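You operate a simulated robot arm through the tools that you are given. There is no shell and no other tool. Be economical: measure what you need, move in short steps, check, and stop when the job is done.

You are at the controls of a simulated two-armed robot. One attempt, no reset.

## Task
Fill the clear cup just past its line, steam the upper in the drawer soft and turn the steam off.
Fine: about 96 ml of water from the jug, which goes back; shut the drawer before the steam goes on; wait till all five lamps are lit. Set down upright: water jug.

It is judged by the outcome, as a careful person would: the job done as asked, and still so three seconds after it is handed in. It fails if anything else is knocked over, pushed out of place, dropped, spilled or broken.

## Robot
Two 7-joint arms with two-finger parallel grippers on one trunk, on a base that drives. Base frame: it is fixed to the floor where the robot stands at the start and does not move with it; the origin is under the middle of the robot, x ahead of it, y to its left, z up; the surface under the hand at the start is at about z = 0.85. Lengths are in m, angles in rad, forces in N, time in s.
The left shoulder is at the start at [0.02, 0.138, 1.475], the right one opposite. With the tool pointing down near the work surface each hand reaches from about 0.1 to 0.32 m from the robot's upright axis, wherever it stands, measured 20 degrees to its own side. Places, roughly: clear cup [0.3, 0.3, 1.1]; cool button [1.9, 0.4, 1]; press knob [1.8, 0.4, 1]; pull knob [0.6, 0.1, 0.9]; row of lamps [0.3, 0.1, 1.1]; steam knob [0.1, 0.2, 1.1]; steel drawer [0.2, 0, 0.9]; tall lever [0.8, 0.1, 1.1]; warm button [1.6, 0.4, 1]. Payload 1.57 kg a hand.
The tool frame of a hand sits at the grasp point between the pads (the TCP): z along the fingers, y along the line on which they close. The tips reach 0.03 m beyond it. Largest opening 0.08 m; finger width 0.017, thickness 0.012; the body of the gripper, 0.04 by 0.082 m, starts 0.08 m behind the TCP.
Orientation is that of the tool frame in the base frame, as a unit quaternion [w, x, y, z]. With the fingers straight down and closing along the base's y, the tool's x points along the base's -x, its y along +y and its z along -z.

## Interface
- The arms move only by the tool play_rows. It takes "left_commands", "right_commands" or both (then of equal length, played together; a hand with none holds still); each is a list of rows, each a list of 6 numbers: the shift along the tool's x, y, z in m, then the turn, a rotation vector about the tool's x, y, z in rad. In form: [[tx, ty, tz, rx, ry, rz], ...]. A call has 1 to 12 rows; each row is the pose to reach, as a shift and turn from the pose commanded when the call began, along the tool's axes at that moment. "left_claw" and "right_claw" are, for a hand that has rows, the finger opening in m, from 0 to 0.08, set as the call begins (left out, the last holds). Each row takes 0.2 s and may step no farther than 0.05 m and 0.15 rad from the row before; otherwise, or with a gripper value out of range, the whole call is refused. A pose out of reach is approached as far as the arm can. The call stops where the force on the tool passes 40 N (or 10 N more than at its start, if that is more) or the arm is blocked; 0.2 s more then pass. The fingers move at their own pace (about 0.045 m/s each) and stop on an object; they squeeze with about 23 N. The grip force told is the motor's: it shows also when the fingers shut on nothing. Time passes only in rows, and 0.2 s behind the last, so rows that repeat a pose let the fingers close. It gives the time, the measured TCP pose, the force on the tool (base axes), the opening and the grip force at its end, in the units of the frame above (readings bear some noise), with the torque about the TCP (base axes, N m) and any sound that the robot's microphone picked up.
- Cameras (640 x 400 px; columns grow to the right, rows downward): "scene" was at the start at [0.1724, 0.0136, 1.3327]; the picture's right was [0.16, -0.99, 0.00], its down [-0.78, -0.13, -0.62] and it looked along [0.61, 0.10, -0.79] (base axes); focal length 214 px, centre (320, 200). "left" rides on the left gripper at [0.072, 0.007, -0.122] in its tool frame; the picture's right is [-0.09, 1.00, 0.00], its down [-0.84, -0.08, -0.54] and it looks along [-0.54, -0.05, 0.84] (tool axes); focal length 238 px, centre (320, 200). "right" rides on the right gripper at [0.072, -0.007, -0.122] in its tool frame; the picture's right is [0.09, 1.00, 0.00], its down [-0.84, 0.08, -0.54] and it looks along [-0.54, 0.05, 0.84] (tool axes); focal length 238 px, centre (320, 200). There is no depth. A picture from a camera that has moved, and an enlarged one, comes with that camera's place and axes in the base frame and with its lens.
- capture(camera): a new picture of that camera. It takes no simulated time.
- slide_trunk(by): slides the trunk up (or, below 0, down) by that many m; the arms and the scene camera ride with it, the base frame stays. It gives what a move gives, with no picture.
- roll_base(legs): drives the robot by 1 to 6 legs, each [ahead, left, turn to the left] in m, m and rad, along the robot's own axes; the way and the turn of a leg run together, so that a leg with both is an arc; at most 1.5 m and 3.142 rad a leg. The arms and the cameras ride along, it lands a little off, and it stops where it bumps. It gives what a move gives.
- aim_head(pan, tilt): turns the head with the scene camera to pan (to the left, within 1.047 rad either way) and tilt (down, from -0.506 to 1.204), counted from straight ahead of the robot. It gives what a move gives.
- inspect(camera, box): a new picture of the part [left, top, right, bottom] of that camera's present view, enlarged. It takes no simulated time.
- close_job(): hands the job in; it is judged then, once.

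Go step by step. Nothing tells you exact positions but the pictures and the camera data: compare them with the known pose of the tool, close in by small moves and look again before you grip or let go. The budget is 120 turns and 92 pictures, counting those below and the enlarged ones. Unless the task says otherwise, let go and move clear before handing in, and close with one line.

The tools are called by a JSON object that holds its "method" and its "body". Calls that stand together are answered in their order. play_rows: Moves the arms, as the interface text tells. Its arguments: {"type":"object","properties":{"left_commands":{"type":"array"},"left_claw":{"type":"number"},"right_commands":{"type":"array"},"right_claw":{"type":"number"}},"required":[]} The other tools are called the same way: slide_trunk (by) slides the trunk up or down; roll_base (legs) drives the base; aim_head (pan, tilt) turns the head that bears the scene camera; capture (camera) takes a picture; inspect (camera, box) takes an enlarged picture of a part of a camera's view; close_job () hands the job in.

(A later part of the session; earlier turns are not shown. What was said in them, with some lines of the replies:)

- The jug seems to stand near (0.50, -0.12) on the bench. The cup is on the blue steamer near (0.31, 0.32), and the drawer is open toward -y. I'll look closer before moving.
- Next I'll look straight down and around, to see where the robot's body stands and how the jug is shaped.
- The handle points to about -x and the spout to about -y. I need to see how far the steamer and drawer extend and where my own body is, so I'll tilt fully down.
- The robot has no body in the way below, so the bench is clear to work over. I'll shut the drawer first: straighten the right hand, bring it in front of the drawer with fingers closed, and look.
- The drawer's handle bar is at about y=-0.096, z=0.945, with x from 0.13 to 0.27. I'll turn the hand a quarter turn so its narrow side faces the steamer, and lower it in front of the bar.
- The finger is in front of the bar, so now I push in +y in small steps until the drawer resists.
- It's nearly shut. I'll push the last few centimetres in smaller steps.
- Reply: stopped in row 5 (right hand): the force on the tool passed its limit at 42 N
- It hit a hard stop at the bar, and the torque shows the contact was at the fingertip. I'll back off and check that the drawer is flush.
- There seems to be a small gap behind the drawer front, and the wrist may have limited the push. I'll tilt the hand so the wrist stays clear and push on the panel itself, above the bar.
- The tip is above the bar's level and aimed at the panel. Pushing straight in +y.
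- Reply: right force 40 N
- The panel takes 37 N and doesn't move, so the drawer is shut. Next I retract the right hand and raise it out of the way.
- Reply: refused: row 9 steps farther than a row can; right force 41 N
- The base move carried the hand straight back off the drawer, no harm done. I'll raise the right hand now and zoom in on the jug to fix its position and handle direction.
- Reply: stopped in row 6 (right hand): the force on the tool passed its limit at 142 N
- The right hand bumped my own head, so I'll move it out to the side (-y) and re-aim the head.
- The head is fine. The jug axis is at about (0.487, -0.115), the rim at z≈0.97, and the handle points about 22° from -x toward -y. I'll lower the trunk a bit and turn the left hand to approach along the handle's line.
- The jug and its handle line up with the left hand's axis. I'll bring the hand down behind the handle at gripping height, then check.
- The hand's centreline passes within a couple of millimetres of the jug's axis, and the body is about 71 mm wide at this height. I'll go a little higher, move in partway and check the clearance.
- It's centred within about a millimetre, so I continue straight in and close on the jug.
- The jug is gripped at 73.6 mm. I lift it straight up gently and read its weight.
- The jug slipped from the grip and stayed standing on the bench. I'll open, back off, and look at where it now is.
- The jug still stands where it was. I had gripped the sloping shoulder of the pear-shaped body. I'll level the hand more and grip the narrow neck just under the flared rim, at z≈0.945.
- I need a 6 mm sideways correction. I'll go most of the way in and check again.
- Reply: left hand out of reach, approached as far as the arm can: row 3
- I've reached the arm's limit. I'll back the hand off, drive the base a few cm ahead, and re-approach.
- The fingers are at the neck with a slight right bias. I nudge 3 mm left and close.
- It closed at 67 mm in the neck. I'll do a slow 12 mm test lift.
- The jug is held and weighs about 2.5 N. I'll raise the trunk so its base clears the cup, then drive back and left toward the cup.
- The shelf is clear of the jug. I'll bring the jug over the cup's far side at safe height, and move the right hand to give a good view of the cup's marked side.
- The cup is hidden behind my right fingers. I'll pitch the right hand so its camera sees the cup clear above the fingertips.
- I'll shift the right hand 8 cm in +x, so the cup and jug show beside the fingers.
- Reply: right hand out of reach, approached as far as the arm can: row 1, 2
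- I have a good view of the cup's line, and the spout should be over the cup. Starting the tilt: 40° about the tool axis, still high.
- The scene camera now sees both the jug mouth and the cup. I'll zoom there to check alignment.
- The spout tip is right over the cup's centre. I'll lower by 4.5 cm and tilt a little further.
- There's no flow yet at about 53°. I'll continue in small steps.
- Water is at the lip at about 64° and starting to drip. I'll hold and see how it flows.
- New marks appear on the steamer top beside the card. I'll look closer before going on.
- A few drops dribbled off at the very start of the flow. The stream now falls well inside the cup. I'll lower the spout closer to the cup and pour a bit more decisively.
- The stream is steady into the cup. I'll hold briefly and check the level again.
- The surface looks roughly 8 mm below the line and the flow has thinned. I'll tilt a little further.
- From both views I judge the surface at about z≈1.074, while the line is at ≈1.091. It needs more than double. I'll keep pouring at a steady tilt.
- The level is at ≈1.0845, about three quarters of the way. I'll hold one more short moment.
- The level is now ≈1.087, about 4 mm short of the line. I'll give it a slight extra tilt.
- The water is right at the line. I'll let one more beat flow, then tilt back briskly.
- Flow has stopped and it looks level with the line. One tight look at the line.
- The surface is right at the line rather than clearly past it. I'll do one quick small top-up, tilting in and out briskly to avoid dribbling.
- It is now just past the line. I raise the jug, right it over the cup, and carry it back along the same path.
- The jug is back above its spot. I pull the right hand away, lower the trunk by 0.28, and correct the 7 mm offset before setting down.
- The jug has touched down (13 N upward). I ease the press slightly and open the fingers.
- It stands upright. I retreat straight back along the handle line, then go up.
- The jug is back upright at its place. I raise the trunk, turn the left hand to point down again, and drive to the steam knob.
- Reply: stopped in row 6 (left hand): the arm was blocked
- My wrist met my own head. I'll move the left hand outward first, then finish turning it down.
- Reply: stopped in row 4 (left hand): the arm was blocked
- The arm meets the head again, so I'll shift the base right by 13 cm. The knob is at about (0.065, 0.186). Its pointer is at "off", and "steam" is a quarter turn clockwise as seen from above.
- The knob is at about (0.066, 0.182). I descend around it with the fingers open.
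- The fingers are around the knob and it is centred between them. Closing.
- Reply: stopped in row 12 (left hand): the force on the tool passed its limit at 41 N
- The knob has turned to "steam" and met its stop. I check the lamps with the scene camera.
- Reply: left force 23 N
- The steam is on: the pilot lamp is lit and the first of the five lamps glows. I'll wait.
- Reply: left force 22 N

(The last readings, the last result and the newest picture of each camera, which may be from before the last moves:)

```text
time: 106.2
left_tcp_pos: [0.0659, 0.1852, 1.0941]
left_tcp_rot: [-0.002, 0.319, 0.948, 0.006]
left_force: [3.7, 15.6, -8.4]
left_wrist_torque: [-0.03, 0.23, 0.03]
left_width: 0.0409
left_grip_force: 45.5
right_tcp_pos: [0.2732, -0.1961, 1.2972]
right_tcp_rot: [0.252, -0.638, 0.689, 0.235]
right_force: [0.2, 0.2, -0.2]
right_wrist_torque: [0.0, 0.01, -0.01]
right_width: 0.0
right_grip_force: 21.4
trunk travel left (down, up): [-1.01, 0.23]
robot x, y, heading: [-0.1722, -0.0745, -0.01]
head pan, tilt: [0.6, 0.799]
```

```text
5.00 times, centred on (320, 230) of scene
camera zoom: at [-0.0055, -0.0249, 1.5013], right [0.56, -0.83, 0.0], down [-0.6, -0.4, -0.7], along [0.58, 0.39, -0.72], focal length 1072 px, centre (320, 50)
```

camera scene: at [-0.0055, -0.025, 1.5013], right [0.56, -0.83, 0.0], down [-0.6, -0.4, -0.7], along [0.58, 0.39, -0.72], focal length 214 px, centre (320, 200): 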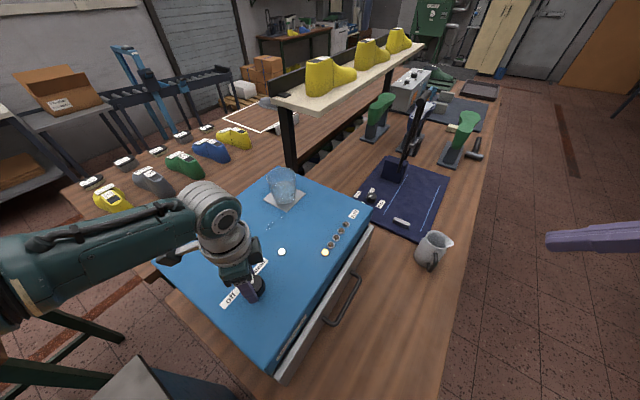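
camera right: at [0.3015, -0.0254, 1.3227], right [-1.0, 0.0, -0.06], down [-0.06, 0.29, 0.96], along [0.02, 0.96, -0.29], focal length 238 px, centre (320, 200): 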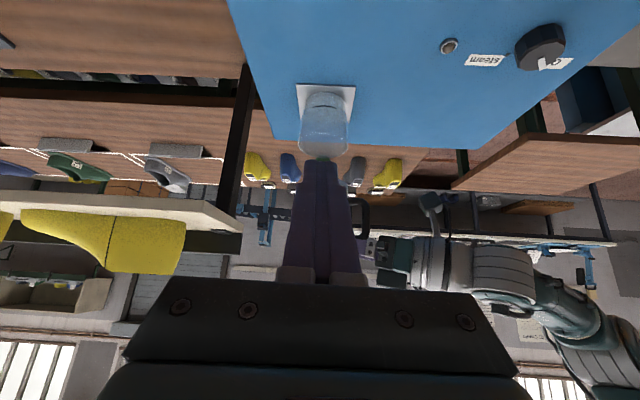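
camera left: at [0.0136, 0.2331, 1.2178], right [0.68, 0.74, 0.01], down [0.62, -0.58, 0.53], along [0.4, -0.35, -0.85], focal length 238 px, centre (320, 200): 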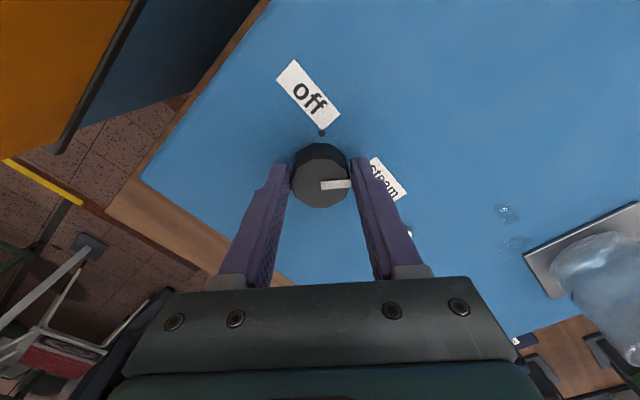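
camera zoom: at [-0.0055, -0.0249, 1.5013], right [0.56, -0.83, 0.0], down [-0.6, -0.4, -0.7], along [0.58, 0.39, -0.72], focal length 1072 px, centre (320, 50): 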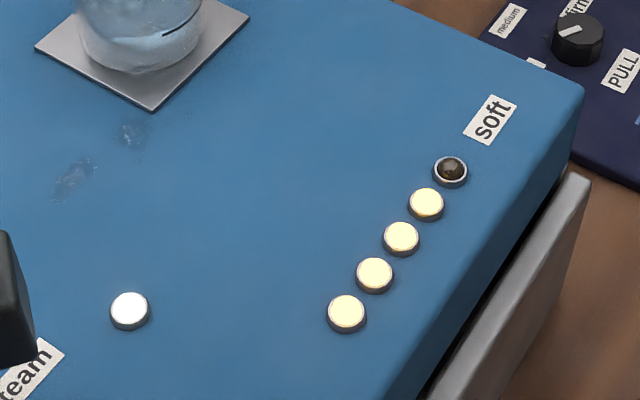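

Four lamps are lit. A short further wait.

{"method": "play_rows", "body": {"left_commands": [[0, 0, 0, 0, 0, 0], [0, 0, 0, 0, 0, 0], [0, 0, 0, 0, 0, 0], [0, 0, 0, 0, 0, 0], [0, 0, 0, 0, 0, 0], [0, 0, 0, 0, 0, 0], [0, 0, 0, 0, 0, 0]]}}

{"method": "inspect", "body": {"camera": "scene", "box": [260, 190, 380, 270]}}

```text
time: 107.8
left_tcp_pos: [0.0658, 0.1861, 1.0946]
left_tcp_rot: [-0.002, 0.32, 0.947, 0.006]
left_force: [2.3, 16.0, -6.0]
left_wrist_torque: [-0.1, 0.28, 0.07]
left_width: 0.0409
left_grip_force: 44.8
right_tcp_pos: [0.2757, -0.1961, 1.296]
right_tcp_rot: [0.253, -0.638, 0.688, 0.236]
right_force: [-0.1, 0.1, 0.3]
right_wrist_torque: [0.03, -0.02, -0.01]
right_width: 0.0001
right_grip_force: 21.3
trunk travel left (down, up): [-1.01, 0.23]
robot x, y, heading: [-0.1714, -0.0733, -0.01]
head pan, tilt: [0.6, 0.799]
```

```text
5.00 times, centred on (320, 230) of scene
camera zoom: at [-0.0055, -0.0249, 1.5013], right [0.56, -0.83, 0.0], down [-0.6, -0.4, -0.7], along [0.58, 0.39, -0.72], focal length 1072 px, centre (320, 50)
```

zoom: 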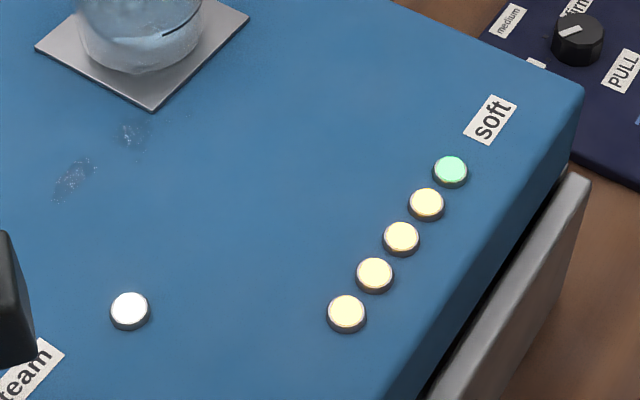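

All five lamps are lit, so I turn the steam knob back to "off".

{"method": "play_rows", "body": {"left_commands": [[-0.0006, -0.0008, 0, 0, 0, -0.13], [-0.0012, -0.0016, 0, 0, 0, -0.26], [-0.0018, -0.0024, 0, 0, 0, -0.39], [-0.0024, -0.0032, 0, 0, 0, -0.52], [-0.0024, -0.0032, 0, 0, 0, -0.65], [-0.0024, -0.0032, 0, 0, 0, -0.78], [-0.0024, -0.0032, 0, 0, 0, -0.91], [-0.0024, -0.0032, 0, 0, 0, -1.04], [-0.0024, -0.0032, 0, 0, 0, -1.17], [-0.0024, -0.0032, 0, 0, 0, -1.3], [-0.0024, -0.0032, 0, 0, 0, -1.43]]}}

{"method": "capture", "body": {"camera": "left"}}

```text
time: 110.2
left_tcp_pos: [0.0662, 0.1812, 1.0944]
left_tcp_rot: [0.003, -0.379, 0.925, 0.005]
left_force: [-1.8, 10.1, -5.0]
left_wrist_torque: [-0.11, -0.2, -1.16]
left_width: 0.041
left_grip_force: 45.0
right_tcp_pos: [0.2746, -0.1967, 1.2968]
right_tcp_rot: [0.253, -0.638, 0.688, 0.236]
right_force: [-0.3, -0.6, 0.2]
right_wrist_torque: [-0.03, -0.01, -0.02]
right_width: 0.0
right_grip_force: 20.7
trunk travel left (down, up): [-1.01, 0.23]
robot x, y, heading: [-0.1699, -0.0721, -0.013]
head pan, tilt: [0.6, 0.799]
```

```text
6 pictures are left
camera left: at [0.0107, 0.1332, 1.2168], right [-0.63, 0.77, 0.01], down [0.65, 0.53, 0.55], along [0.42, 0.35, -0.84], focal length 238 px, centre (320, 200)
```

left: 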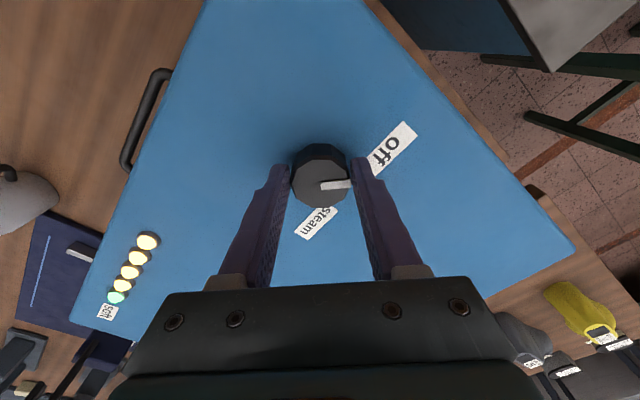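

The knob is back against its "off" stop. I release, raise the hand clear, and check the pilot lamp and scene.

{"method": "play_rows", "body": {"left_commands": [[0, 0, 0, 0, 0, 0], [0, 0, 0, 0, 0, 0], [0, 0, 0, 0, 0, 0], [0, 0, 0, 0, 0, 0]], "left_claw": 0.08}}

{"method": "play_rows", "body": {"left_commands": [[0, 0, -0.03, 0, 0, 0], [0, 0, -0.07, 0, 0, 0], [0, 0, -0.11, 0, 0, 0], [0, 0, -0.15, 0, 0, 0]]}}

{"method": "capture", "body": {"camera": "left"}}

{"method": "inspect", "body": {"camera": "scene", "box": [220, 150, 470, 306]}}

```text
time: 111.2
left_tcp_pos: [0.0666, 0.181, 1.0943]
left_tcp_rot: [0.001, -0.38, 0.925, 0.005]
left_force: [-0.5, 0.3, 0.4]
left_wrist_torque: [0.04, 0.04, 0.0]
left_width: 0.0799
left_grip_force: 0.1
right_tcp_pos: [0.2737, -0.1967, 1.2989]
right_tcp_rot: [0.252, -0.638, 0.689, 0.235]
right_force: [0.3, 0.4, 0.5]
right_wrist_torque: [0.03, -0.02, -0.01]
right_width: 0.0001
right_grip_force: 21.4
trunk travel left (down, up): [-1.01, 0.23]
robot x, y, heading: [-0.1735, -0.0688, -0.009]
head pan, tilt: [0.6, 0.799]
```

```text
time: 112.2
left_tcp_pos: [0.0656, 0.1769, 1.2453]
left_tcp_rot: [0.002, -0.38, 0.925, 0.004]
left_force: [0.6, 0.5, 0.5]
left_wrist_torque: [0.03, 0.0, -0.04]
left_width: 0.08
left_grip_force: 0.0
right_tcp_pos: [0.2739, -0.1988, 1.2983]
right_tcp_rot: [0.252, -0.638, 0.689, 0.234]
right_force: [-0.5, 0.1, -0.2]
right_wrist_torque: [-0.01, -0.01, 0.06]
right_width: 0.0
right_grip_force: 21.8
trunk travel left (down, up): [-1.01, 0.23]
robot x, y, heading: [-0.1688, -0.0744, -0.009]
head pan, tilt: [0.6, 0.799]
```

```text
5 pictures are left
camera left: at [0.0101, 0.1296, 1.3677], right [-0.63, 0.77, 0.01], down [0.65, 0.53, 0.55], along [0.42, 0.35, -0.84], focal length 238 px, centre (320, 200)
```

left: 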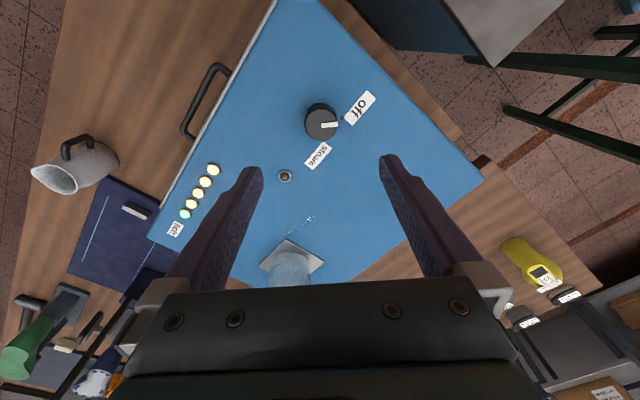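

```text
2.56 times, centred on (345, 228) of scene
camera zoom: at [-0.0056, -0.0258, 1.5012], right [0.56, -0.83, 0.0], down [-0.6, -0.4, -0.7], along [0.58, 0.39, -0.72], focal length 549 px, centre (256, 128)
```

zoom: 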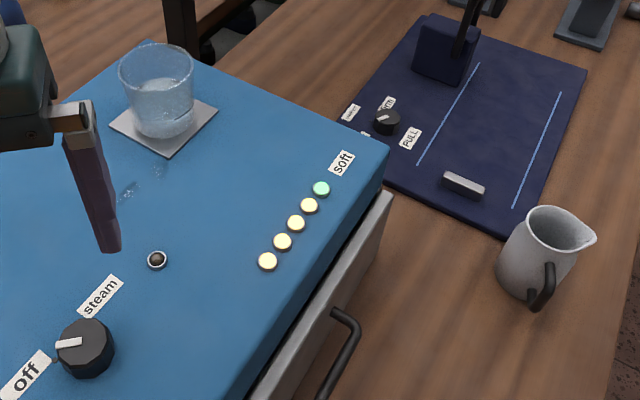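

The pilot lamp is out, the knob is at "off", all five lamps still glow, and the drawer is shut. The jug stands upright in its place, the cup's water is just past its line, and both hands are clear.

{"method": "close_job", "body": {}}

```text
The job is handed in.
```

The job is handed in with one flaw: a few drops of water landed on top of the steamer when the pour began, and I did not wipe them up. The cup is filled just past its line, judged by eye, not measured. The drawer was shut before steaming, the upper was steamed until all five lamps lit, and the steam is off. The jug is back in its place, upright; my first grip on it slipped, but it stayed standing.
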